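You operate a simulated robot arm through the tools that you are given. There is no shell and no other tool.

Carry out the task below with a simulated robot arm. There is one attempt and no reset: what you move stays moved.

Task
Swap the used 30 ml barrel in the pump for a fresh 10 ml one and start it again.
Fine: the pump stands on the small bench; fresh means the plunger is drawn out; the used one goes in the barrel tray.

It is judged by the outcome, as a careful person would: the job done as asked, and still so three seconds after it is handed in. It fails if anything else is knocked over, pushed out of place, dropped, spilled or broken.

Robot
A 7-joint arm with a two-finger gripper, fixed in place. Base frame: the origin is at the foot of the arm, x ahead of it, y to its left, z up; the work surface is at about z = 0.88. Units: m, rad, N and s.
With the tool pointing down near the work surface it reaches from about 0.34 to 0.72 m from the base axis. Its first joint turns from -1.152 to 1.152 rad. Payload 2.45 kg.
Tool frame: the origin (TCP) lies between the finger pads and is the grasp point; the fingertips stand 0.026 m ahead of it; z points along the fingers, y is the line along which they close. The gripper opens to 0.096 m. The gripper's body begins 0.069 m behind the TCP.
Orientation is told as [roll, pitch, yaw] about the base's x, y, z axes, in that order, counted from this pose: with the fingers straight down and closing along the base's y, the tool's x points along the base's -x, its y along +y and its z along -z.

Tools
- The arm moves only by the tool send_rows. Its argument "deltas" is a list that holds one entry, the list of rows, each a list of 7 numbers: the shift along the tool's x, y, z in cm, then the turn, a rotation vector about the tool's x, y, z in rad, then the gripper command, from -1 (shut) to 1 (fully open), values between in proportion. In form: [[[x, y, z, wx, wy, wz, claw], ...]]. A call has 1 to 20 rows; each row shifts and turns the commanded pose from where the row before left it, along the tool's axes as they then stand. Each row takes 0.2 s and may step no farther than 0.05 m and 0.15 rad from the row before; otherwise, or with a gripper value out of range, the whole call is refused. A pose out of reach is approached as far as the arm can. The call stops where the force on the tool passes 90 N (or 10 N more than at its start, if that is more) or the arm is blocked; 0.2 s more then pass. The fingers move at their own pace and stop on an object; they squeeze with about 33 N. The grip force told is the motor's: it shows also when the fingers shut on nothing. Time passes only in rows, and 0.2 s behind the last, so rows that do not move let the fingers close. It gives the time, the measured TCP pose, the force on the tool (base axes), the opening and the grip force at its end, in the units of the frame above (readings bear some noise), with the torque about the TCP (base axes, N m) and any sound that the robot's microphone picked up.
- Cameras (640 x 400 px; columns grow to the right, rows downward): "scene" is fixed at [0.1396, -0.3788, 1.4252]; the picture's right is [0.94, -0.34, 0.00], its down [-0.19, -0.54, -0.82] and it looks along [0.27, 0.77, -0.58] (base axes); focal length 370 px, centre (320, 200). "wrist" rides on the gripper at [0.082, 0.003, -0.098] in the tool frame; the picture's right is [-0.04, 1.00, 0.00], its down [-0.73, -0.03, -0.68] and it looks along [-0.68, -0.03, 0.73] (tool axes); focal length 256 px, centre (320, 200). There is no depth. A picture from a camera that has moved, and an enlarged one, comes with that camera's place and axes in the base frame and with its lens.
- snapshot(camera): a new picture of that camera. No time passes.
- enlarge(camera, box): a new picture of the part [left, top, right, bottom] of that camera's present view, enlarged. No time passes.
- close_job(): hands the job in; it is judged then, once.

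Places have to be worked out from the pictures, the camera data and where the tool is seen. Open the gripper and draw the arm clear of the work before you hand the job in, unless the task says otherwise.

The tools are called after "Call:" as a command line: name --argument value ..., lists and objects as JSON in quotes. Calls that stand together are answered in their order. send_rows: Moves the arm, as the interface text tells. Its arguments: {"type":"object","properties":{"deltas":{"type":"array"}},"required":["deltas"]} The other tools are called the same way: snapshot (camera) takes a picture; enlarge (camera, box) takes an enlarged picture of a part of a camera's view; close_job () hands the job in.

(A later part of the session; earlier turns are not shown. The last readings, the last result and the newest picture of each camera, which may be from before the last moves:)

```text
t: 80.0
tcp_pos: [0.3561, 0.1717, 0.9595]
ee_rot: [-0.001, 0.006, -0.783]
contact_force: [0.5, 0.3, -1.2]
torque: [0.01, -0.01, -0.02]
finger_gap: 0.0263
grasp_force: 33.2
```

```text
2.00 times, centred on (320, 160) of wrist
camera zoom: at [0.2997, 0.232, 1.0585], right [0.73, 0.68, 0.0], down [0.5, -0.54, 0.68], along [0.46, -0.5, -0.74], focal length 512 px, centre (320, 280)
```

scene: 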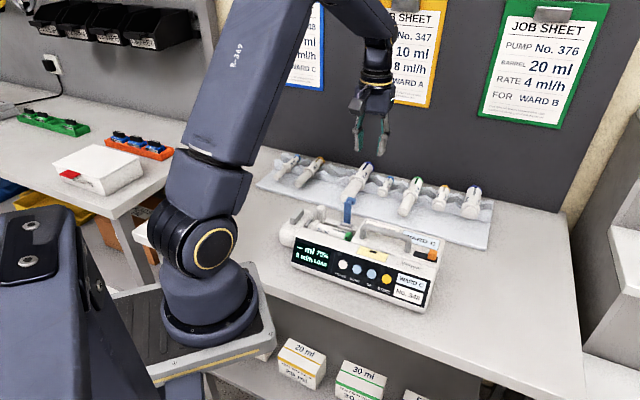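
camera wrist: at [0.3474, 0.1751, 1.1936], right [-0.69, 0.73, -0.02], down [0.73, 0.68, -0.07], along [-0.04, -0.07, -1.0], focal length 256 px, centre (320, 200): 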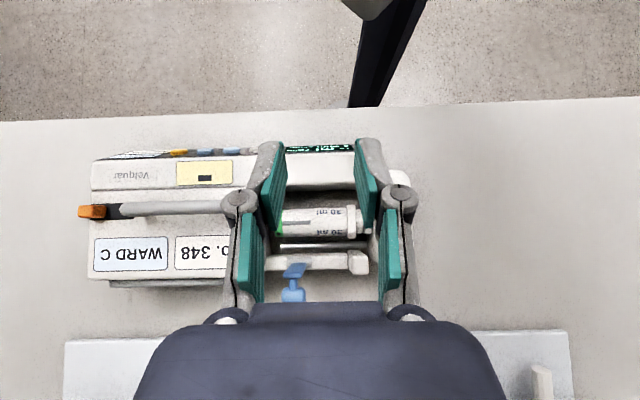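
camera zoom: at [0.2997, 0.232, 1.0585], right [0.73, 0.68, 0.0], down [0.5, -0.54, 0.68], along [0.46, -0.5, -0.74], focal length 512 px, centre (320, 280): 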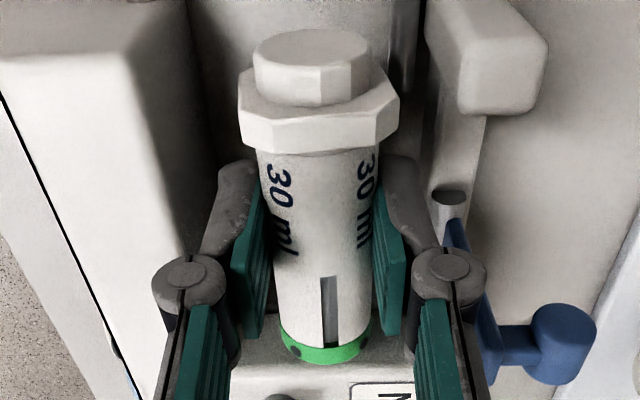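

The barrel is free and in the gripper; the pump is undisturbed. Raising high, then turning to yaw +45° for the tray.

Call:
send_rows --deltas '[[[0, 0, -2, 0, 0, 0, -1], [0, 0, -3, 0, 0, 0, -1], [0, 0, -3, 0, 0, 0, -1], [0, 0, -3, 0, 0, 0, -1], [0, 0, -2, 0, 0, 0, -1], [0, 0, 0, 0, 0, -0.12, -1], [0, 0, 0, 0, 0, -0.12, -1], [0, 0, 0, 0, 0, -0.12, -1], [0, 0, 0, 0, 0, -0.12, -1], [0, 0, 0, 0, 0, -0.12, -1], [0, 0, 0, 0, 0, -0.12, -1], [0, 0, 0, 0, 0, -0.12, -1], [0, 0, 0, 0, 0, -0.12, -1], [0, 0, 0, 0, 0, -0.12, -1], [0, 0, 0, 0, 0, -0.12, -1], [0, 0, 0, 0, 0, -0.12, -1], [0, 0, 0, 0, 0, -0.12, -1], [0, 0, 0, 0, 0, -0.131, -1], [0, 0, 0, 0, 0, 0, -1]]]'

Call:
snapshot --camera "wrist"

Call:
snapshot --camera "scene"

Call:
enlarge --camera "scene" --box '[280, 200, 380, 270]'

```text
t: 84.0
tcp_pos: [0.356, 0.1713, 1.0899]
ee_rot: [0.006, 0.0, 0.79]
contact_force: [0.1, 0.5, -1.4]
torque: [0.01, -0.02, -0.01]
finger_gap: 0.0269
grasp_force: 33.4
```

```text
taken
camera wrist: at [0.296, 0.1158, 1.1882], right [-0.68, 0.73, 0.0], down [0.54, 0.5, 0.68], along [0.49, 0.47, -0.73], focal length 256 px, centre (320, 200)
```

wrist: 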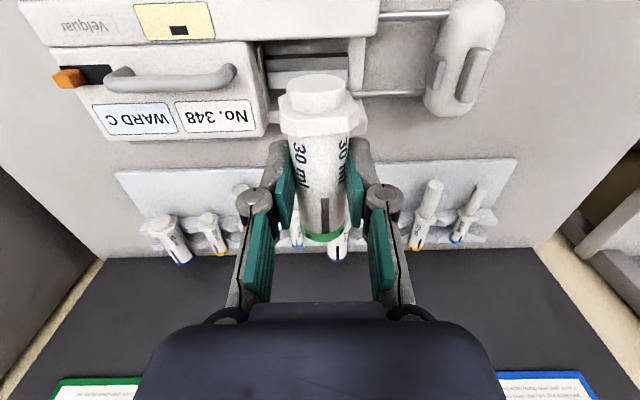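

```text
taken
```

scene: 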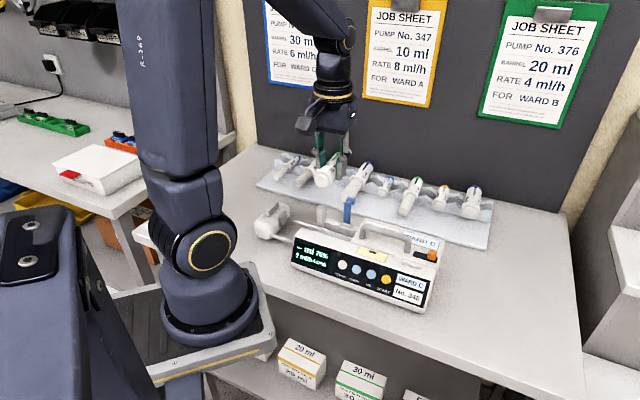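

```text
5.71 times, centred on (330, 235) of scene
camera zoom: at [0.1396, -0.3788, 1.4252], right [0.94, -0.34, 0.0], down [-0.19, -0.54, -0.82], along [0.27, 0.77, -0.58], focal length 2113 px, centre (263, 0)
```

zoom: 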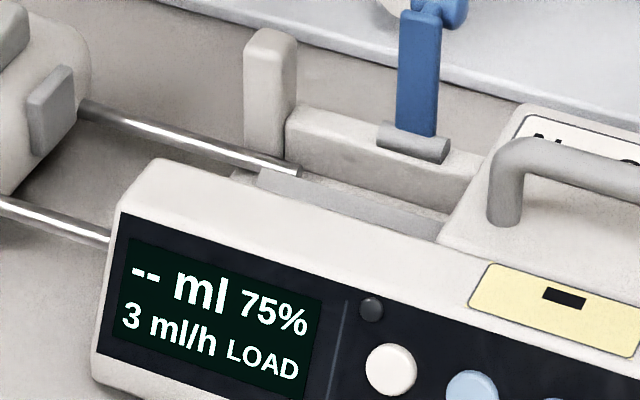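

Enlarging the now-empty cradle to see the saddle, and the held barrel's pose.

Call:
enlarge --camera "wrist" --box '[220, 20, 420, 160]'

Call:
enlarge --camera "scene" --box '[290, 130, 370, 200]'

```text
2.86 times, centred on (320, 90) of wrist
camera zoom: at [0.296, 0.1158, 1.1882], right [-0.68, 0.73, 0.0], down [0.54, 0.5, 0.68], along [0.49, 0.47, -0.73], focal length 731 px, centre (320, 514)
```

zoom: 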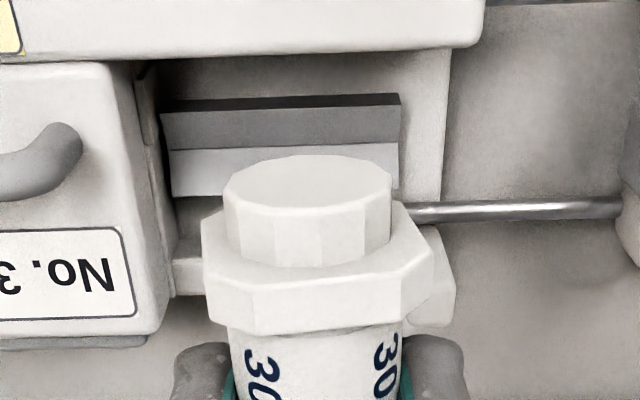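

```text
5.71 times, centred on (330, 165) of scene
camera zoom: at [0.1396, -0.3788, 1.4252], right [0.94, -0.34, 0.0], down [-0.19, -0.54, -0.82], along [0.27, 0.77, -0.58], focal length 2113 px, centre (263, 400)
```

zoom: 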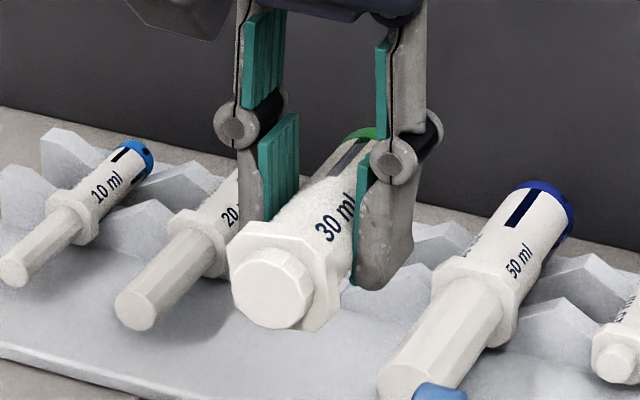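

The cradle is a V-saddle spanning a≈0.098–0.182, with the flange sitting just off its left end. Now moving the used barrel over the empty tray slot (a≈0.031, b≈0.636), still high.

Call:
send_rows --deltas '[[[-2.92, 1.1, 0, 0, 0, 0, -1], [-2.92, 1.1, 0, 0, 0, 0, -1], [-2.92, 1.1, 0, 0, 0, 0, -1], [-2.92, 1.1, 0, 0, 0, 0, -1], [-2.92, 1.1, 0, 0, 0, 0, -1], [-2.92, 1.1, 0, 0, 0, 0, -1], [-2.92, 1.1, 0, 0, 0, 0, -1], [-2.92, 1.1, 0, 0, 0, 0, -1], [-2.9, 1.13, 0, 0, 0, 0, -1], [0, 0, 2, 0, 0, 0, -1], [0, 0, 2, 0, 0, 0, -1], [0, 0, 0, 0, 0, 0, -1]]]'

Call:
snapshot --camera "wrist"

Call:
enlarge --camera "scene" --box '[260, 130, 390, 220]'

```text
t: 86.6
tcp_pos: [0.4706, 0.4279, 1.0518]
ee_rot: [0.004, -0.001, 0.789]
contact_force: [-0.1, 0.2, -1.6]
torque: [0.0, 0.0, 0.0]
finger_gap: 0.0268
grasp_force: 33.0
```

```text
taken
camera wrist: at [0.4098, 0.3725, 1.1486], right [-0.68, 0.73, 0.0], down [0.54, 0.5, 0.68], along [0.49, 0.46, -0.73], focal length 256 px, centre (320, 200)
```

wrist: 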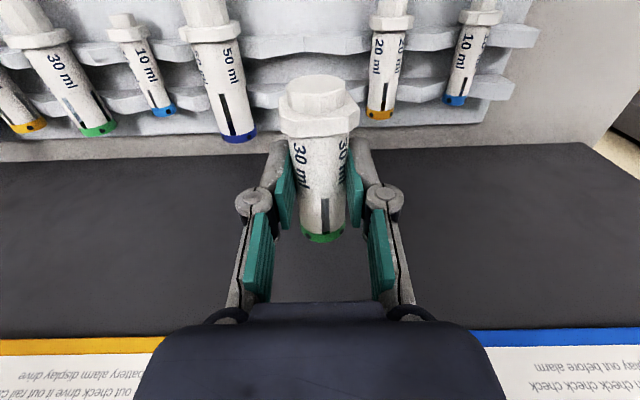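

```text
4.44 times, centred on (325, 175) of scene
camera zoom: at [0.1396, -0.3788, 1.4252], right [0.94, -0.34, 0.0], down [-0.19, -0.54, -0.82], along [0.27, 0.77, -0.58], focal length 1644 px, centre (298, 311)
```

zoom: 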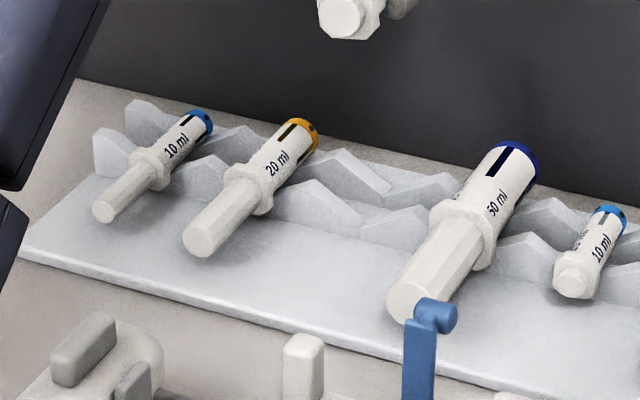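

Good view of the ribs and the empty valley; enlarging to locate it exactly.

Call:
enlarge --camera "wrist" --box '[200, 0, 420, 140]'

Call:
enlarge --camera "wrist" --box '[360, 0, 530, 140]'

Call:
enlarge --camera "scene" --box '[305, 155, 375, 205]'

```text
2.86 times, centred on (310, 70) of wrist
camera zoom: at [0.4098, 0.3725, 1.1486], right [-0.68, 0.73, 0.0], down [0.54, 0.5, 0.68], along [0.49, 0.46, -0.73], focal length 731 px, centre (349, 571)
```

zoom: 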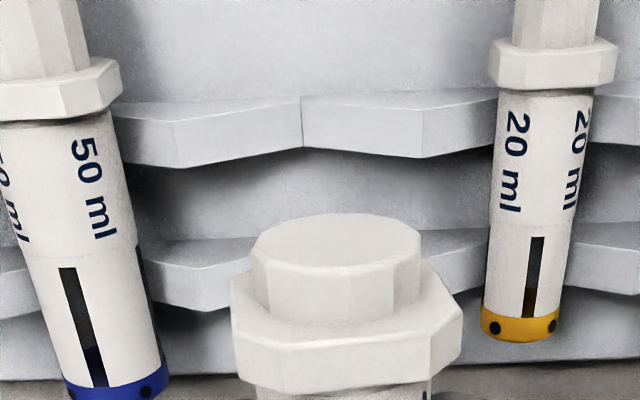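

```text
2.86 times, centred on (445, 70) of wrist
camera zoom: at [0.4098, 0.3725, 1.1486], right [-0.68, 0.73, 0.0], down [0.54, 0.5, 0.68], along [0.49, 0.46, -0.73], focal length 731 px, centre (-37, 571)
```

zoom: 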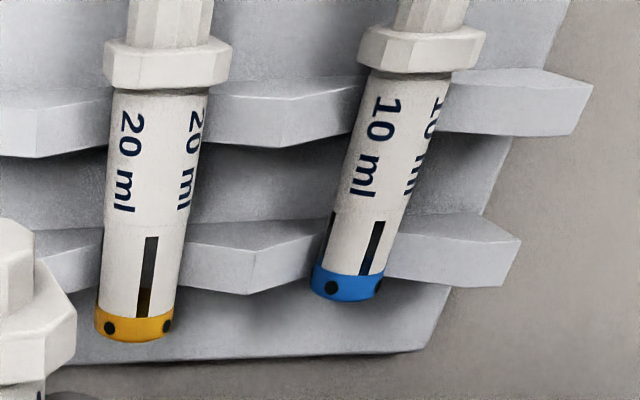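

```text
8.00 times, centred on (340, 180) of scene
camera zoom: at [0.1396, -0.3788, 1.4252], right [0.94, -0.34, 0.0], down [-0.19, -0.54, -0.82], along [0.27, 0.77, -0.58], focal length 2959 px, centre (160, 360)
```

zoom: 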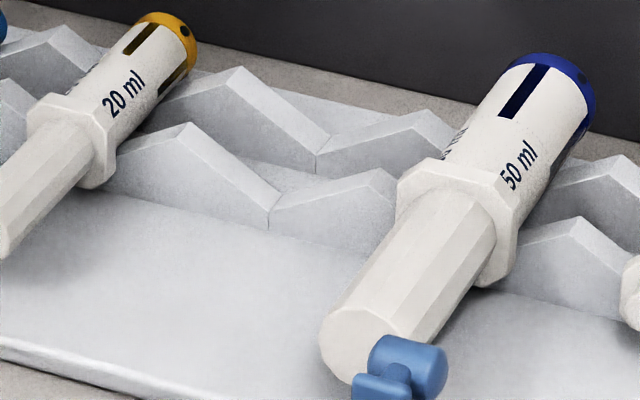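

The front rib's valley sits at a≈0.041, b≈0.593–0.606, z≈0.903, and neighbouring flanges rest just in front of it. I'll shift to put the used barrel's flange just in front of the rib, and descend part-way.

Call:
send_rows --deltas '[[[1.3, -0.55, 0, 0, 0, 0, -1], [1.33, -0.55, 0, 0, 0, 0, -1], [0, 0, 2.5, 0, 0, 0, -1], [0, 0, 2.5, 0, 0, 0, -1], [0, 0, 2, 0, 0, 0, -1], [0, 0, 0, 0, 0, 0, -1]]]'

Call:
enlarge --camera "wrist" --box '[200, 60, 440, 240]'

Call:
enlarge --camera "scene" --box '[300, 140, 380, 210]'

```text
t: 88.0
tcp_pos: [0.4592, 0.3998, 0.9813]
ee_rot: [0.004, 0.001, 0.791]
contact_force: [0.4, -0.4, 1.0]
torque: [0.01, -0.03, 0.0]
finger_gap: 0.0271
grasp_force: 32.6
```

```text
2.22 times, centred on (320, 150) of wrist
camera zoom: at [0.3992, 0.3451, 1.0785], right [-0.68, 0.73, 0.0], down [0.54, 0.5, 0.68], along [0.5, 0.46, -0.73], focal length 569 px, centre (320, 311)
```

zoom: 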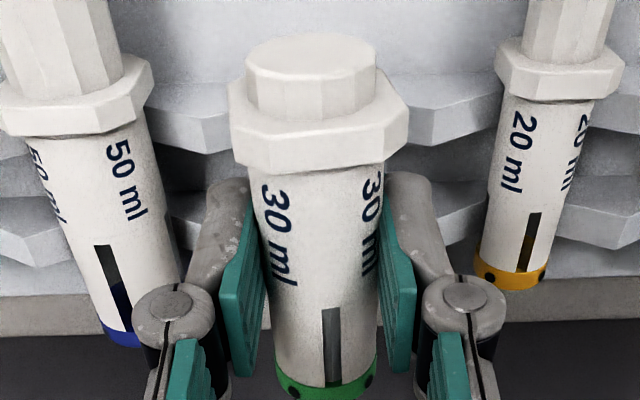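

```text
5.71 times, centred on (340, 175) of scene
camera zoom: at [0.1396, -0.3788, 1.4252], right [0.94, -0.34, 0.0], down [-0.19, -0.54, -0.82], along [0.27, 0.77, -0.58], focal length 2113 px, centre (206, 343)
```

zoom: 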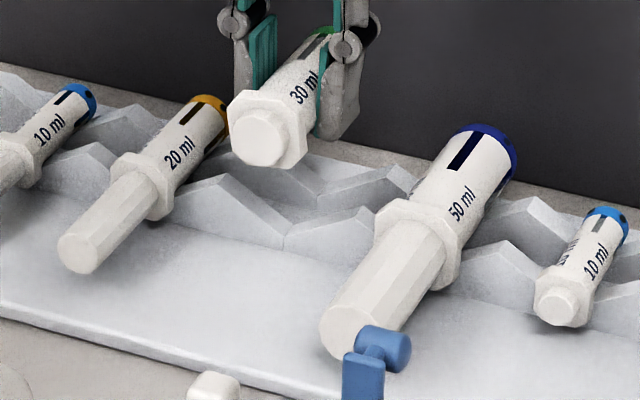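

The barrel is centred between the two peaks of the empty slot. Lowering carefully toward contact.

Call:
send_rows --deltas '[[[0, 0, 1, 0, 0, 0, -1], [0, 0, 1, 0, 0, 0, -1], [0, 0, 0.6, 0, 0, 0, -1], [0, 0, 0, 0, 0, 0, -1]]]'

Call:
enlarge --camera "wrist" --box '[200, 60, 440, 240]'

Call:
enlarge --camera "scene" --box '[300, 140, 380, 210]'

```text
t: 89.0
tcp_pos: [0.4597, 0.4009, 0.9542]
ee_rot: [0.006, 0.0, 0.789]
contact_force: [0.6, 0.5, 0.0]
torque: [0.02, 0.03, -0.01]
finger_gap: 0.027
grasp_force: 32.8
```

```text
2.22 times, centred on (320, 150) of wrist
camera zoom: at [0.3991, 0.3458, 1.0526], right [-0.68, 0.73, 0.0], down [0.54, 0.5, 0.68], along [0.5, 0.46, -0.73], focal length 569 px, centre (320, 311)
```

zoom: 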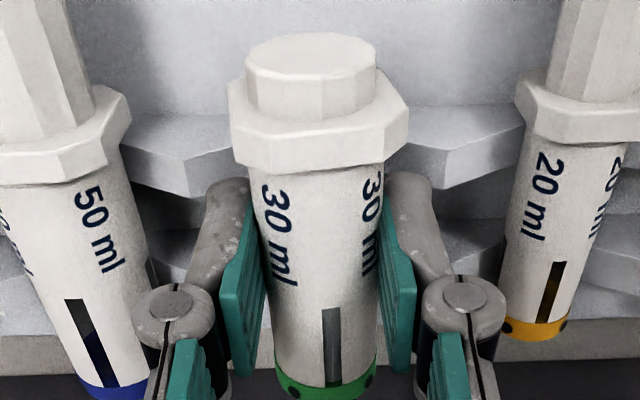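

```text
5.71 times, centred on (340, 175) of scene
camera zoom: at [0.1396, -0.3788, 1.4252], right [0.94, -0.34, 0.0], down [-0.19, -0.54, -0.82], along [0.27, 0.77, -0.58], focal length 2113 px, centre (206, 343)
```

zoom: 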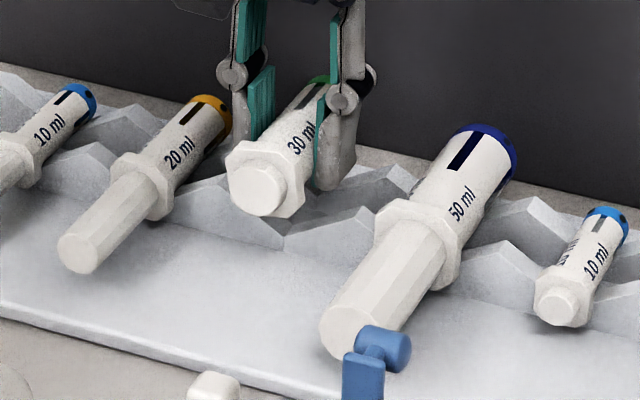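

Alignment is still centred. Continuing down in small steps, watching force.

Call:
send_rows --deltas '[[[0, 0, 0.3, 0, 0, 0, -1], [0, 0, 0.2, 0, 0, 0, -1], [0, 0, 0, 0, 0, 0, -1]]]'

Call:
send_rows --deltas '[[[0, 0, 0.2, 0, 0, 0, -1], [0, 0, 0, 0, 0, 0, -1]]]'

Call:
enlarge --camera "scene" --box '[310, 145, 360, 195]'

```text
t: 89.8
tcp_pos: [0.4594, 0.4016, 0.9493]
ee_rot: [0.005, 0.002, 0.789]
contact_force: [0.4, -0.1, 0.0]
torque: [-0.02, 0.0, 0.01]
finger_gap: 0.0271
grasp_force: 32.8
```

```text
t: 90.4
tcp_pos: [0.4595, 0.4018, 0.9467]
ee_rot: [0.005, 0.001, 0.788]
contact_force: [-0.6, -0.3, -0.6]
torque: [-0.01, 0.01, 0.0]
finger_gap: 0.0268
grasp_force: 32.9
```

```text
8.00 times, centred on (335, 170) of scene
camera zoom: at [0.1396, -0.3788, 1.4252], right [0.94, -0.34, 0.0], down [-0.19, -0.54, -0.82], along [0.27, 0.77, -0.58], focal length 2959 px, centre (200, 440)
```

zoom: 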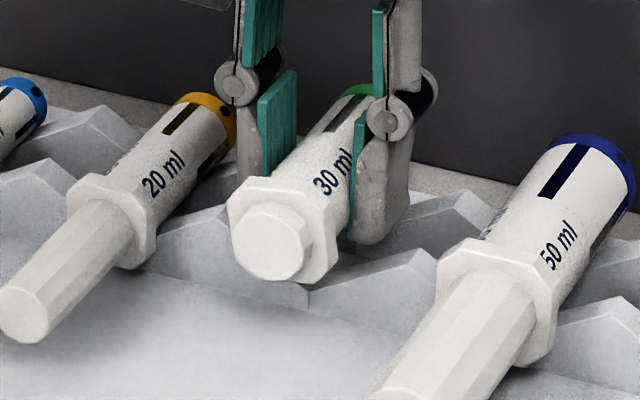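

No contact yet; continuing by 2 mm steps.

Call:
send_rows --deltas '[[[0, 0, 0.2, 0, 0, 0, -1], [0, 0, 0, 0, 0, 0, -1]]]'

Call:
send_rows --deltas '[[[0, 0, 0.2, 0, 0, 0, -1], [0, 0, 0, 0, 0, 0, -1]]]'

Call:
send_rows --deltas '[[[0, 0, 0.2, 0, 0, 0, -1], [0, 0, 0, 0, 0, 0, -1]]]'

```text
t: 91.0
tcp_pos: [0.4593, 0.402, 0.945]
ee_rot: [0.006, -0.002, 0.788]
contact_force: [0.1, 0.3, -0.8]
torque: [-0.03, 0.0, 0.0]
finger_gap: 0.0267
grasp_force: 33.4
```

```text
t: 91.6
tcp_pos: [0.4589, 0.4021, 0.943]
ee_rot: [0.005, 0.0, 0.788]
contact_force: [-0.7, -0.6, 0.1]
torque: [0.0, -0.02, 0.01]
finger_gap: 0.0271
grasp_force: 33.3
```

```text
t: 92.2
tcp_pos: [0.4582, 0.4012, 0.941]
ee_rot: [0.006, 0.0, 0.788]
contact_force: [0.6, 0.0, 0.2]
torque: [0.0, 0.04, -0.01]
finger_gap: 0.0268
grasp_force: 33.1
```

Call:
enlarge --camera "scene" --box '[310, 145, 360, 195]'

Call:
enlarge --camera "wrist" --box '[200, 60, 440, 240]'

```text
8.00 times, centred on (335, 170) of scene
camera zoom: at [0.1396, -0.3788, 1.4252], right [0.94, -0.34, 0.0], down [-0.19, -0.54, -0.82], along [0.27, 0.77, -0.58], focal length 2959 px, centre (200, 440)
```

zoom: 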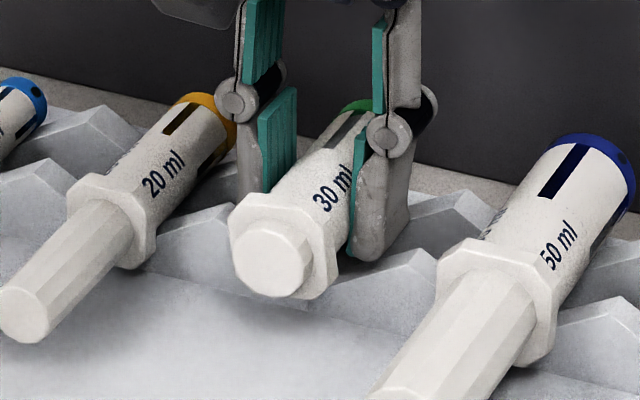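

```text
2.22 times, centred on (320, 150) of wrist
camera zoom: at [0.3991, 0.346, 1.0395], right [-0.68, 0.73, 0.0], down [0.54, 0.5, 0.68], along [0.5, 0.46, -0.73], focal length 569 px, centre (320, 311)
```

zoom: 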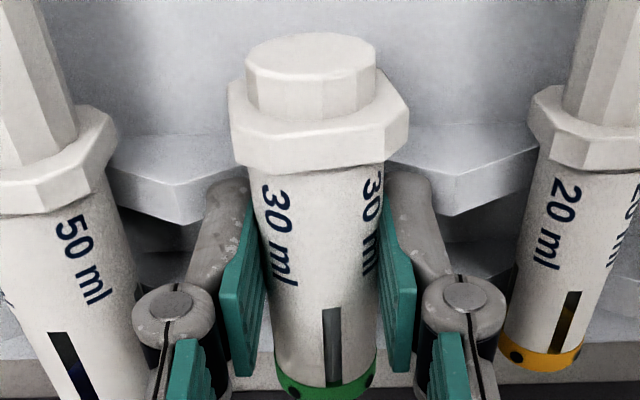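

Still clear; continue lowering in 2 mm steps.

Call:
send_rows --deltas '[[[0, 0, 0.2, 0, 0, 0, -1], [0, 0, 0, 0, 0, 0, -1]]]'

Call:
send_rows --deltas '[[[0, 0, 0.2, 0, 0, 0, -1], [0, 0, 0, 0, 0, 0, -1]]]'

Call:
send_rows --deltas '[[[0, 0, 0.2, 0, 0, 0, -1], [0, 0, 0, 0, 0, 0, -1]]]'

Call:
enlarge --camera "scene" --box '[310, 145, 360, 195]'

```text
t: 92.8
tcp_pos: [0.4606, 0.4014, 0.9394]
ee_rot: [0.005, -0.001, 0.79]
contact_force: [0.3, -0.6, -0.5]
torque: [-0.04, -0.02, 0.0]
finger_gap: 0.027
grasp_force: 33.3
```

```text
t: 93.4
tcp_pos: [0.4593, 0.4013, 0.9361]
ee_rot: [0.006, 0.0, 0.788]
contact_force: [0.5, 0.2, -0.1]
torque: [0.05, 0.03, 0.01]
finger_gap: 0.027
grasp_force: 32.5
```

```text
t: 94.0
tcp_pos: [0.4598, 0.401, 0.9367]
ee_rot: [0.003, -0.002, 0.787]
contact_force: [-3.0, -6.9, 18.4]
torque: [0.09, 0.49, 0.17]
finger_gap: 0.0269
grasp_force: 32.9
```

```text
8.00 times, centred on (335, 170) of scene
camera zoom: at [0.1392, -0.3793, 1.4251], right [0.94, -0.34, 0.0], down [-0.19, -0.54, -0.82], along [0.27, 0.77, -0.58], focal length 2959 px, centre (200, 440)
```

zoom: 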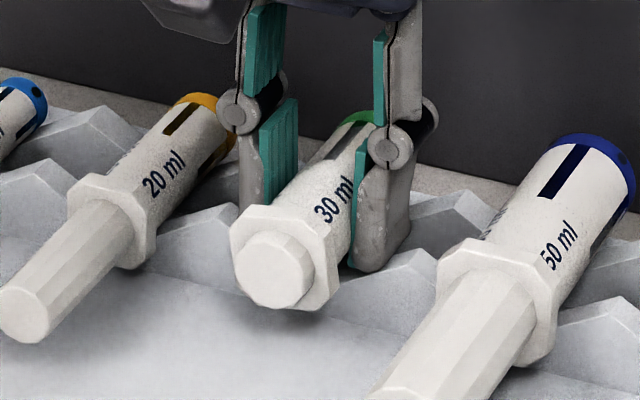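

Contact is at the −a fingertip touching the rib flank (offset torque), so I'm ~2 mm off-centre. I'll rise 2 mm, shift 2 mm toward +a and settle again.

Call:
send_rows --deltas '[[[0, 0, -0.3, 0, 0, 0, -1], [0, -0.25, 0, 0, 0, 0, -1], [0, 0, 0.2, 0, 0, 0, -1], [0, 0, 0, 0, 0, 0, -1]]]'

Call:
send_rows --deltas '[[[0, 0, 0.15, 0, 0, 0, -1], [0, 0, 0, 0, 0, 0, -1]]]'

Call:
enlarge --camera "wrist" --box '[200, 60, 440, 240]'

```text
t: 95.0
tcp_pos: [0.4607, 0.4003, 0.9372]
ee_rot: [0.005, -0.001, 0.787]
contact_force: [-7.4, -0.2, 12.8]
torque: [-0.29, 0.01, -0.14]
finger_gap: 0.027
grasp_force: 33.1
```

```text
t: 95.6
tcp_pos: [0.4602, 0.4, 0.9372]
ee_rot: [0.004, -0.001, 0.79]
contact_force: [-14.8, -3.3, 35.0]
torque: [-0.81, -0.04, -0.38]
finger_gap: 0.0268
grasp_force: 33.2
```

```text
2.22 times, centred on (320, 150) of wrist
camera zoom: at [0.3998, 0.3448, 1.0348], right [-0.68, 0.73, 0.01], down [0.54, 0.5, 0.68], along [0.5, 0.47, -0.73], focal length 569 px, centre (320, 311)
```

zoom: 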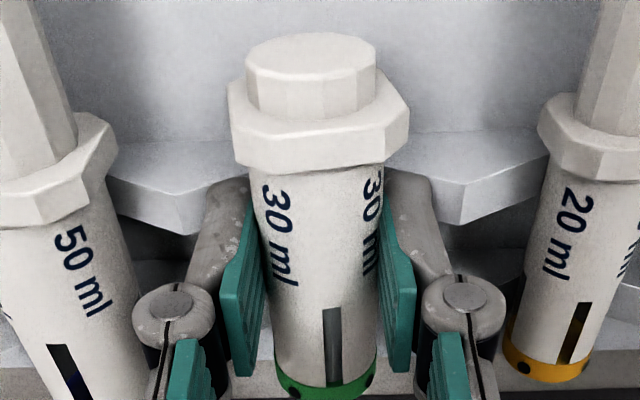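

Now the +a fingertip touches, so the true centre is halfway. I'll rise ~4 mm, shift back 1.2 mm, and release gently while rising with the opening.

Call:
send_rows --deltas '[[[0, 0, -0.4, 0, 0, 0, -1], [0, 0.12, 0, 0, 0, 0, -1], [0, 0, 0, 0, 0, 0, -1]]]'

Call:
send_rows --deltas '[[[0, 0, 0, 0, 0, 0, -0.42], [0, 0, -0.1, 0, 0, 0, -0.4], [0, 0, -0.1, 0, 0, 0, -0.37], [0, 0, -0.2, 0, 0, 0, -0.34], [0, 0, -0.2, 0, 0, 0, -0.3], [0, 0, 0, 0, 0, 0, -0.3]]]'

Call:
enlarge --camera "wrist" --box '[200, 60, 440, 240]'

Call:
enlarge --camera "scene" --box '[310, 145, 360, 195]'

```text
t: 96.4
tcp_pos: [0.4612, 0.3991, 0.9392]
ee_rot: [0.002, 0.002, 0.787]
contact_force: [-0.8, 0.0, 0.2]
torque: [0.01, 0.01, 0.02]
finger_gap: 0.027
grasp_force: 33.0
```

```text
t: 97.8
tcp_pos: [0.4607, 0.3991, 0.9454]
ee_rot: [0.005, 0.0, 0.79]
contact_force: [-0.2, -0.2, -0.1]
torque: [-0.03, -0.01, 0.0]
finger_gap: 0.0335
grasp_force: 0.0
```

```text
2.22 times, centred on (320, 150) of wrist
camera zoom: at [0.4001, 0.345, 1.0433], right [-0.68, 0.73, 0.0], down [0.54, 0.5, 0.68], along [0.5, 0.46, -0.73], focal length 569 px, centre (320, 311)
```

zoom: 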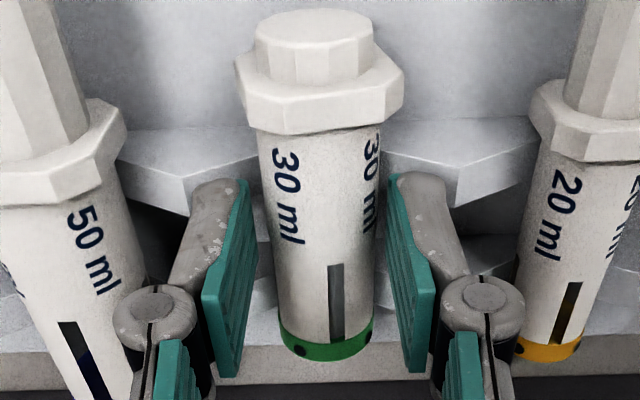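

```text
8.00 times, centred on (335, 170) of scene
camera zoom: at [0.1396, -0.3788, 1.4252], right [0.94, -0.34, 0.0], down [-0.19, -0.54, -0.82], along [0.27, 0.77, -0.58], focal length 2959 px, centre (200, 440)
```

zoom: 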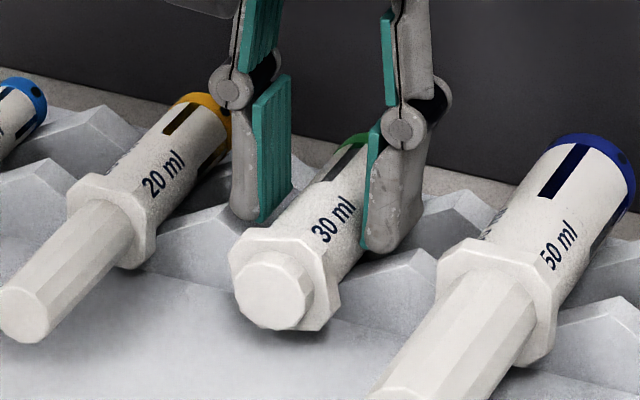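

The used 30 ml barrel is resting in the empty tray slot. I'll rise clear and check it stays, then move toward the fresh 10 ml.

Call:
send_rows --deltas '[[[0, 0, -2, 0, 0, 0, -0.2], [0, 0, -3, 0, 0, 0, -0.2], [0, 0, -3, 0, 0, 0, -0.2], [1.5, 3.5, 0, 0, 0, 0, -0.2], [1.5, 3.7, 0, 0, 0, 0, -0.2], [0, 3.7, 0, 0, 0, 0, -0.2], [0, 3.7, 0, 0, 0, 0, -0.2], [0, 0, 0, 0, 0, 0, -0.2]]]'

Call:
snapshot --camera "wrist"

Call:
enlarge --camera "wrist" --box '[220, 20, 420, 160]'

Call:
enlarge --camera "scene" --box '[255, 140, 365, 210]'

```text
t: 99.6
tcp_pos: [0.3361, 0.4827, 1.0255]
ee_rot: [0.005, 0.001, 0.788]
contact_force: [0.5, 0.1, -0.2]
torque: [0.03, -0.01, 0.02]
finger_gap: 0.0382
grasp_force: 0.0
```

```text
taken
camera wrist: at [0.2751, 0.4264, 1.1234], right [-0.68, 0.73, 0.0], down [0.54, 0.5, 0.68], along [0.5, 0.46, -0.73], focal length 256 px, centre (320, 200)
```

wrist: 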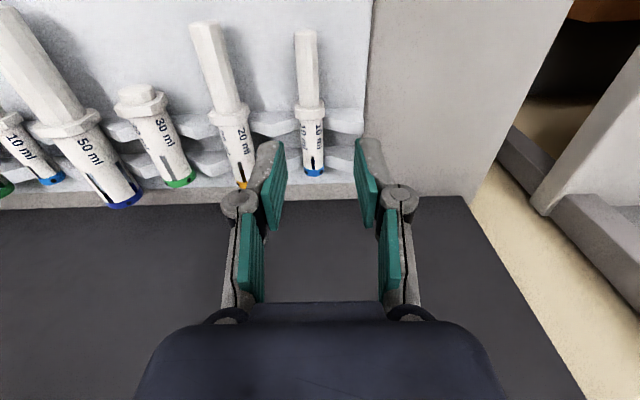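

```text
2.86 times, centred on (320, 90) of wrist
camera zoom: at [0.2751, 0.4264, 1.1234], right [-0.68, 0.73, 0.0], down [0.54, 0.5, 0.68], along [0.5, 0.46, -0.73], focal length 731 px, centre (320, 514)
```

zoom: 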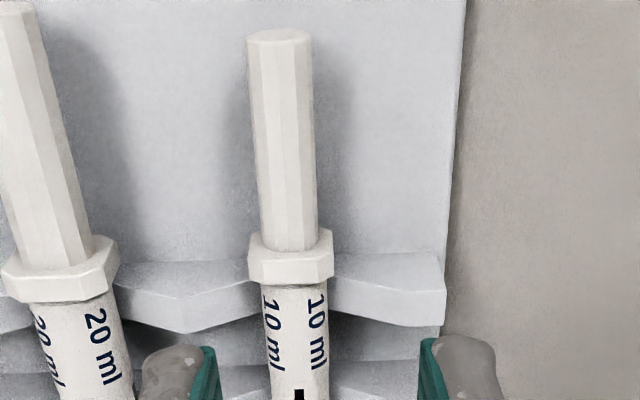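

```text
5.71 times, centred on (310, 175) of scene
camera zoom: at [0.1396, -0.3788, 1.4252], right [0.94, -0.34, 0.0], down [-0.19, -0.54, -0.82], along [0.27, 0.77, -0.58], focal length 2113 px, centre (377, 343)
```

zoom: 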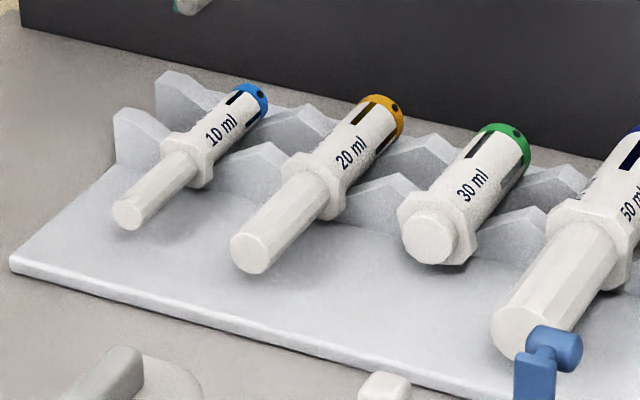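

The used barrel sits well in its slot. The fresh 10 ml's flange is about 24 mm wide and ~9.5 mm toward +a of my finger plane. I'll shift over it and descend part-way to re-measure.

Call:
send_rows --deltas '[[[-0.3, -0.95, 1.5, 0, 0, 0, -0.25], [0, 0, 2, 0, 0, 0, -0.25], [0, 0, 2, 0, 0, 0, -0.25], [0, 0, 0.8, 0, 0, 0, -0.25], [0, 0, 0, 0, 0, 0, -0.25]]]'

Call:
enlarge --camera "wrist" --box '[220, 60, 420, 220]'

Call:
enlarge --camera "scene" --box '[260, 145, 330, 195]'

```text
t: 100.8
tcp_pos: [0.3439, 0.4769, 0.963]
ee_rot: [0.005, 0.0, 0.789]
contact_force: [0.4, 0.3, 0.2]
torque: [0.01, 0.0, -0.02]
finger_gap: 0.0359
grasp_force: 0.1
```

```text
2.50 times, centred on (320, 140) of wrist
camera zoom: at [0.284, 0.4218, 1.0606], right [-0.68, 0.73, 0.0], down [0.54, 0.5, 0.68], along [0.49, 0.46, -0.73], focal length 640 px, centre (320, 350)
```

zoom: 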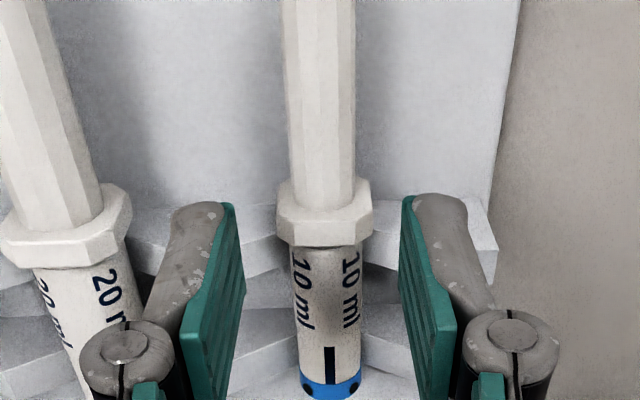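

```text
8.00 times, centred on (295, 170) of scene
camera zoom: at [0.1396, -0.3788, 1.4252], right [0.94, -0.34, 0.0], down [-0.19, -0.54, -0.82], along [0.27, 0.77, -0.58], focal length 2959 px, centre (520, 440)
```

zoom: 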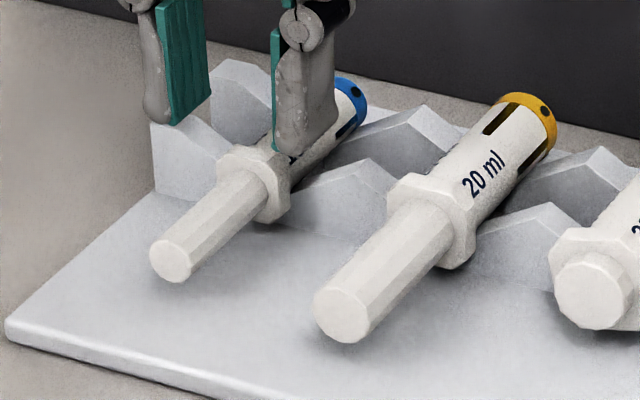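

The flange face is at b≈0.5975 with its top at z≈0.913, centred between the fingers. I'll align the pads so the flange is at their far edge (clear of the rib) and lower around it.

Call:
send_rows --deltas '[[[-0.56, 0, 1, 0, 0, 0, -0.3], [0, 0, 1.2, 0, 0, 0, -0.32], [0, 0, 1, 0, 0, 0, -0.32], [0, 0, 0, 0, 0, 0, -0.32]]]'

Call:
enlarge --camera "wrist" --box '[220, 60, 420, 220]'

Call:
enlarge --camera "scene" --box '[260, 145, 330, 195]'

```text
t: 101.8
tcp_pos: [0.3501, 0.4827, 0.9347]
ee_rot: [0.006, -0.011, 0.788]
contact_force: [0.0, 0.9, 36.2]
torque: [0.37, -0.16, 0.03]
finger_gap: 0.0343
grasp_force: 0.1
```

```text
2.50 times, centred on (320, 140) of wrist
camera zoom: at [0.2891, 0.4272, 1.0324], right [-0.68, 0.73, 0.01], down [0.54, 0.49, 0.69], along [0.5, 0.47, -0.73], focal length 640 px, centre (320, 350)
```

zoom: 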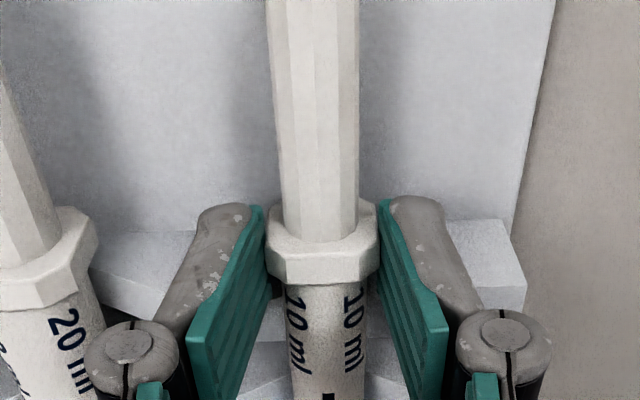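

```text
8.00 times, centred on (295, 170) of scene
camera zoom: at [0.1392, -0.3794, 1.4251], right [0.94, -0.34, 0.0], down [-0.19, -0.54, -0.82], along [0.27, 0.77, -0.58], focal length 2959 px, centre (520, 440)
```

zoom: 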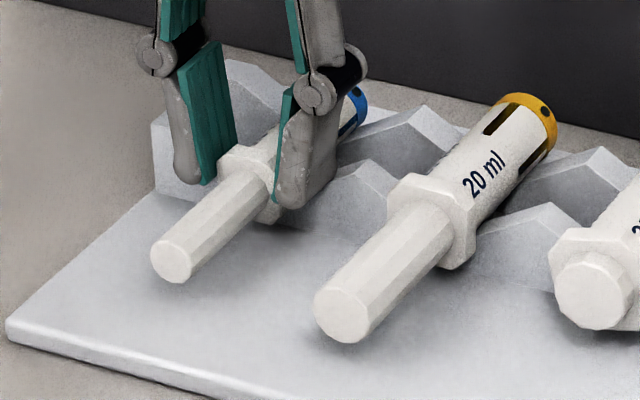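

The finger edges are touching the top of the rib (36 N, toward +b). I'll raise, back off 6 mm from the rib and lower again.

Call:
send_rows --deltas '[[[0, 0, -0.8, 0, 0, 0, -0.32], [0.6, 0, 0, 0, 0, 0, -0.32], [0, 0, 0.6, 0, 0, 0, -0.32], [0, 0, 0, 0, 0, 0, -0.32]]]'

Call:
send_rows --deltas '[[[0, 0, 0.4, 0, 0, 0, -0.32], [0, 0, 0, 0, 0, 0, -0.32]]]'

Call:
enlarge --camera "wrist" --box '[220, 60, 420, 220]'

```text
t: 102.8
tcp_pos: [0.3446, 0.4766, 0.9325]
ee_rot: [0.004, 0.002, 0.79]
contact_force: [-0.2, 0.5, 0.9]
torque: [-0.01, 0.0, -0.01]
finger_gap: 0.0326
grasp_force: 0.0
```

```text
t: 103.4
tcp_pos: [0.3443, 0.4764, 0.9293]
ee_rot: [0.005, 0.001, 0.789]
contact_force: [0.8, 0.4, -0.7]
torque: [-0.02, 0.02, 0.02]
finger_gap: 0.0325
grasp_force: 0.1
```

```text
2.50 times, centred on (320, 140) of wrist
camera zoom: at [0.2837, 0.4216, 1.0269], right [-0.68, 0.73, 0.0], down [0.54, 0.5, 0.68], along [0.49, 0.46, -0.73], focal length 640 px, centre (320, 350)
```

zoom: 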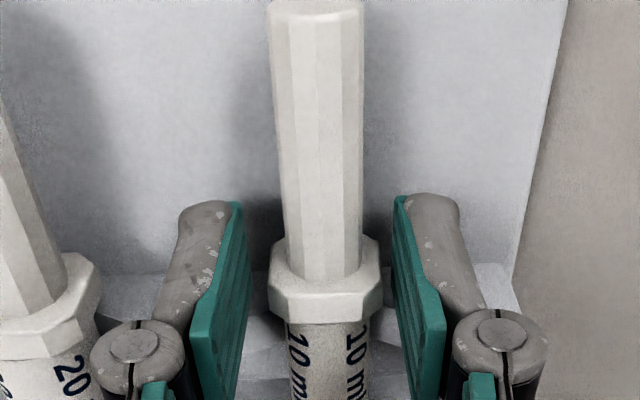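

Free now, with the pads overlapping most of the flange. Lowering 6 mm more, then closing.

Call:
send_rows --deltas '[[[0, 0, 0.3, 0, 0, 0, -0.32], [0, 0, 0.3, 0, 0, 0, -0.32], [0, 0, 0, 0, 0, 0, -0.4], [0, 0, 0, 0, 0, 0, -0.5], [0, 0, 0, 0, 0, 0, -0.6], [0, 0, 0, 0, 0, 0, -1], [0, 0, 0, 0, 0, 0, -1]]]'

Call:
enlarge --camera "wrist" --box '[220, 60, 420, 220]'

Call:
enlarge --camera "scene" --box '[260, 145, 330, 195]'

```text
t: 105.0
tcp_pos: [0.3443, 0.4761, 0.9226]
ee_rot: [0.004, 0.0, 0.789]
contact_force: [-0.3, 0.5, 0.4]
torque: [0.01, 0.03, 0.02]
finger_gap: 0.0233
grasp_force: 33.1
```

```text
2.50 times, centred on (320, 140) of wrist
camera zoom: at [0.2837, 0.4219, 1.0209], right [-0.68, 0.73, 0.0], down [0.54, 0.5, 0.68], along [0.49, 0.46, -0.73], focal length 640 px, centre (320, 350)
```

zoom: 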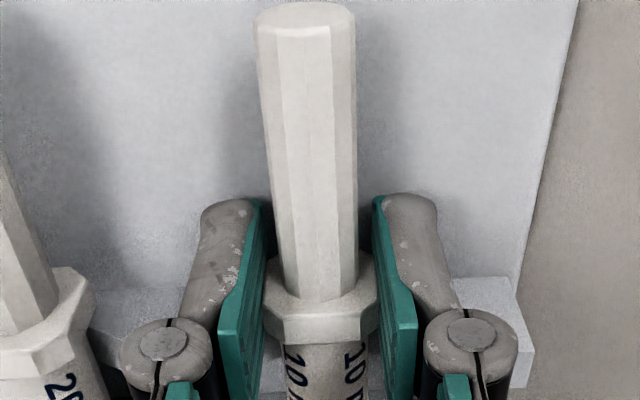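

```text
8.00 times, centred on (295, 170) of scene
camera zoom: at [0.1396, -0.3788, 1.4252], right [0.94, -0.34, 0.0], down [-0.19, -0.54, -0.82], along [0.27, 0.77, -0.58], focal length 2959 px, centre (520, 440)
```

zoom: 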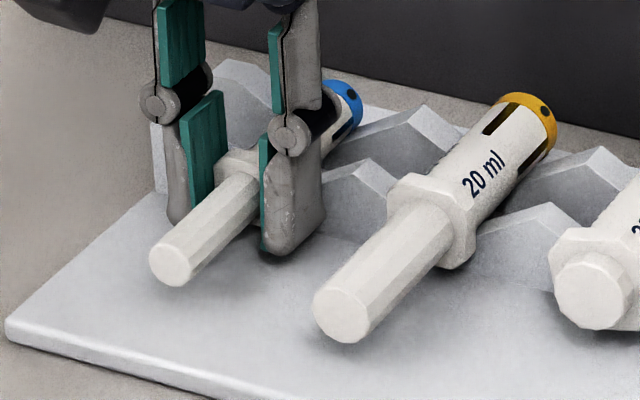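

The flange is gripped at 23 mm. Lifting slowly and checking the barrel stays level with plunger still out.

Call:
send_rows --deltas '[[[0, 0, -0.5, 0, 0, 0, -1], [0, 0, -1, 0, 0, 0, -1], [0, 0, -1.5, 0, 0, 0, -1], [0, 0, -1.5, 0, 0, 0, -1], [0, 0, 0, 0, 0, 0, -1]]]'

Call:
enlarge --camera "wrist" --box '[220, 60, 420, 240]'

Call:
enlarge --camera "scene" --box '[260, 130, 340, 195]'

```text
t: 106.2
tcp_pos: [0.3453, 0.478, 0.9674]
ee_rot: [0.005, 0.001, 0.787]
contact_force: [0.7, -0.8, 0.1]
torque: [-0.02, 0.02, 0.0]
finger_gap: 0.0236
grasp_force: 33.3
```

```text
2.22 times, centred on (320, 150) of wrist
camera zoom: at [0.284, 0.4217, 1.0653], right [-0.68, 0.73, 0.0], down [0.54, 0.5, 0.68], along [0.49, 0.46, -0.73], focal length 569 px, centre (320, 311)
```

zoom: 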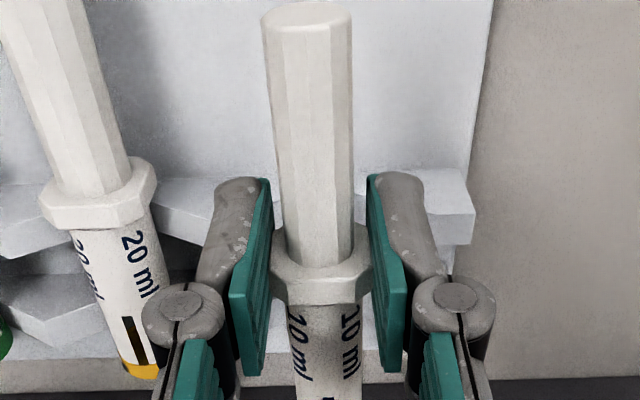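

```text
6.15 times, centred on (300, 162) of scene
camera zoom: at [0.1396, -0.3788, 1.4252], right [0.94, -0.34, 0.0], down [-0.19, -0.54, -0.82], along [0.27, 0.77, -0.58], focal length 2276 px, centre (443, 431)
```

zoom: 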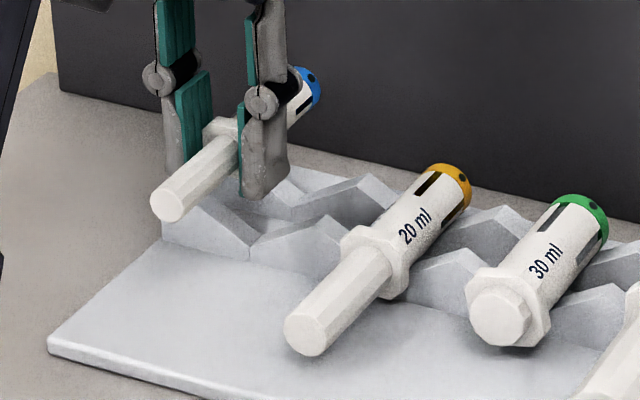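

The fresh 10 ml is held level with its plunger out. Raising and carrying it over the pump, then turning to yaw −45°.

Call:
send_rows --deltas '[[[0, 0, -3, 0, 0, 0, -1], [0, 0, -3, 0, 0, 0, -1], [0, 0, -3, 0, 0, 0, -1], [0, 0, -3, 0, 0, 0, -1], [2.63, -2.19, 0, 0, 0, 0, -1], [2.63, -2.19, 0, 0, 0, 0, -1], [2.63, -2.19, 0, 0, 0, 0, -1], [2.63, -2.19, 0, 0, 0, 0, -1], [2.63, -2.19, 0, 0, 0, 0, -1], [2.63, -2.19, 0, 0, 0, 0, -1], [2.63, -2.19, 0, 0, 0, 0, -1], [2.6, -2.21, 0, 0, 0, 0, -1], [0, 0, 0, 0, 0, 0, -1]]]'

Call:
enlarge --camera "wrist" --box '[120, 0, 420, 200]'

Call:
snapshot --camera "scene"

```text
t: 109.0
tcp_pos: [0.3204, 0.2046, 1.087]
ee_rot: [0.004, 0.0, 0.788]
contact_force: [-0.2, 0.2, 0.7]
torque: [0.01, 0.03, 0.02]
finger_gap: 0.0232
grasp_force: 33.0
```

```text
2.00 times, centred on (270, 100) of wrist
camera zoom: at [0.2607, 0.1485, 1.1845], right [-0.68, 0.73, 0.0], down [0.54, 0.5, 0.68], along [0.5, 0.46, -0.73], focal length 512 px, centre (420, 400)
```

zoom: 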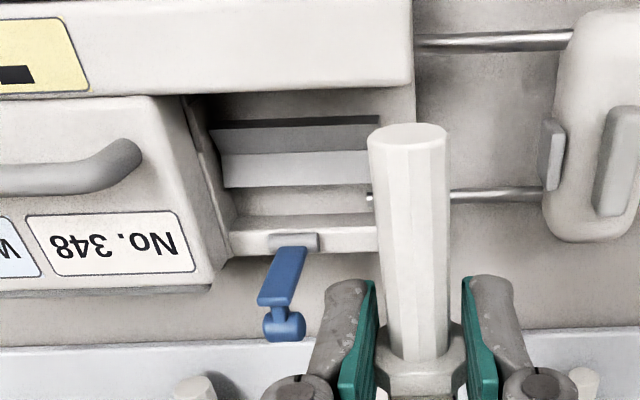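

```text
taken
```

scene: 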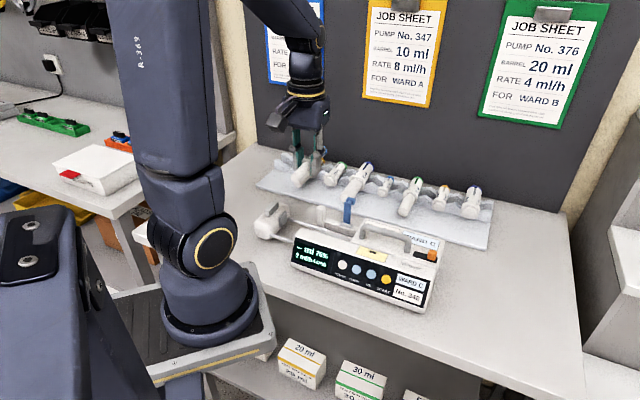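

Enlarging the empty saddle for its edges and left end.

Call:
enlarge --camera "wrist" --box '[200, 40, 330, 130]'

Call:
enlarge --camera "scene" --box '[295, 205, 365, 255]'

```text
4.44 times, centred on (265, 85) of wrist
camera zoom: at [0.2607, 0.1485, 1.1845], right [-0.68, 0.73, 0.0], down [0.54, 0.5, 0.68], along [0.5, 0.46, -0.73], focal length 1138 px, centre (564, 711)
```

zoom: 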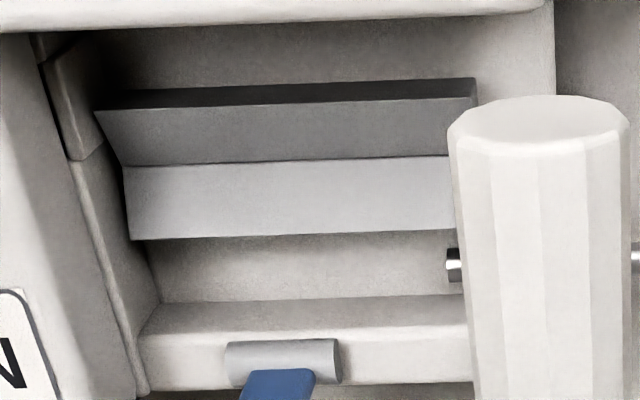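

```text
8.00 times, centred on (330, 230) of scene
camera zoom: at [0.1396, -0.3788, 1.4252], right [0.94, -0.34, 0.0], down [-0.19, -0.54, -0.82], along [0.27, 0.77, -0.58], focal length 2959 px, centre (240, -40)
```

zoom: 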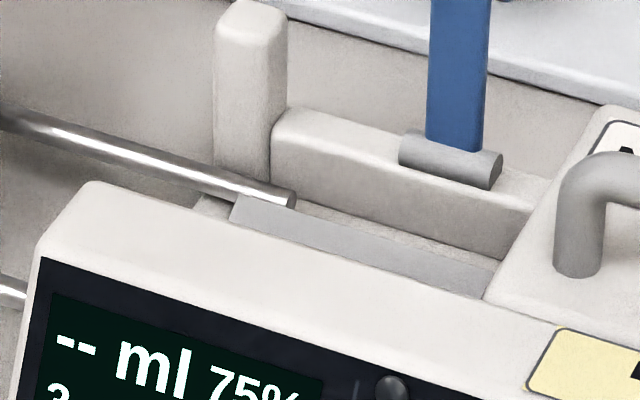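

Saddle geometry is now clear: V centred at b≈0.3713, left end at a≈0.1017, 10 ml axis should seat at z≈0.919. Turning to yaw −45° and descending part-way above the saddle.

Call:
send_rows --deltas '[[[0, 0, 0, 0, 0, 0.13, -1], [0, 0, 0, 0, 0, 0.13, -1], [0, 0, 0, 0, 0, 0.13, -1], [0, 0, 0, 0, 0, 0.13, -1], [0, 0, 0, 0, 0, 0.13, -1], [0, 0, 0, 0, 0, 0.13, -1], [0, 0, 0, 0, 0, 0.13, -1], [0, 0, 0, 0, 0, 0.13, -1], [0, 0, 0, 0, 0, 0.13, -1], [0, 0, 0, 0, 0, 0.13, -1], [0, 0, 0, 0, 0, 0.13, -1], [0, 0, 0, 0, 0, 0.143, -1], [-0.28, 0, 2, 0, 0, 0, -1], [0, 0, 2.5, 0, 0, 0, -1], [0, 0, 2.5, 0, 0, 0, -1], [0, 0, 1.7, 0, 0, 0, -1], [0, 0, 0, 0, 0, 0, -1]]]'

Call:
enlarge --camera "wrist" --box '[210, 60, 430, 260]'

Call:
enlarge --camera "scene" --box '[275, 180, 375, 255]'

```text
t: 112.6
tcp_pos: [0.323, 0.2027, 0.999]
ee_rot: [0.001, 0.004, -0.784]
contact_force: [0.1, 0.3, 0.6]
torque: [0.01, 0.04, -0.06]
finger_gap: 0.023
grasp_force: 33.2
```

```text
2.00 times, centred on (320, 160) of wrist
camera zoom: at [0.2661, 0.263, 1.0983], right [0.73, 0.68, 0.0], down [0.5, -0.54, 0.68], along [0.46, -0.5, -0.74], focal length 512 px, centre (320, 280)
```

zoom: 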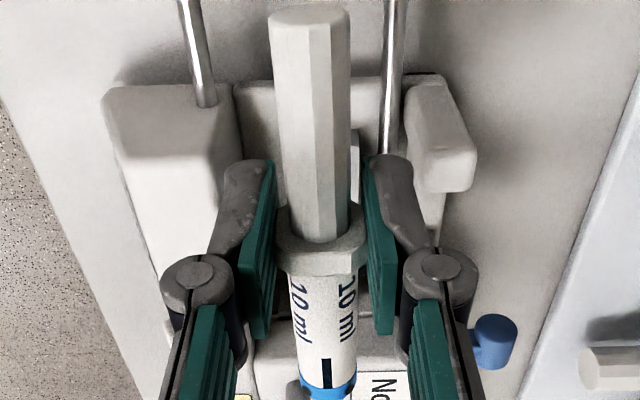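

```text
5.33 times, centred on (325, 218) of scene
camera zoom: at [0.1396, -0.3788, 1.4252], right [0.94, -0.34, 0.0], down [-0.19, -0.54, -0.82], along [0.27, 0.77, -0.58], focal length 1972 px, centre (293, 107)
```

zoom: 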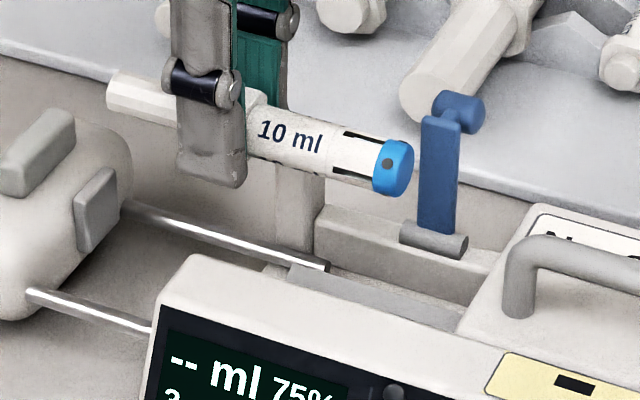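

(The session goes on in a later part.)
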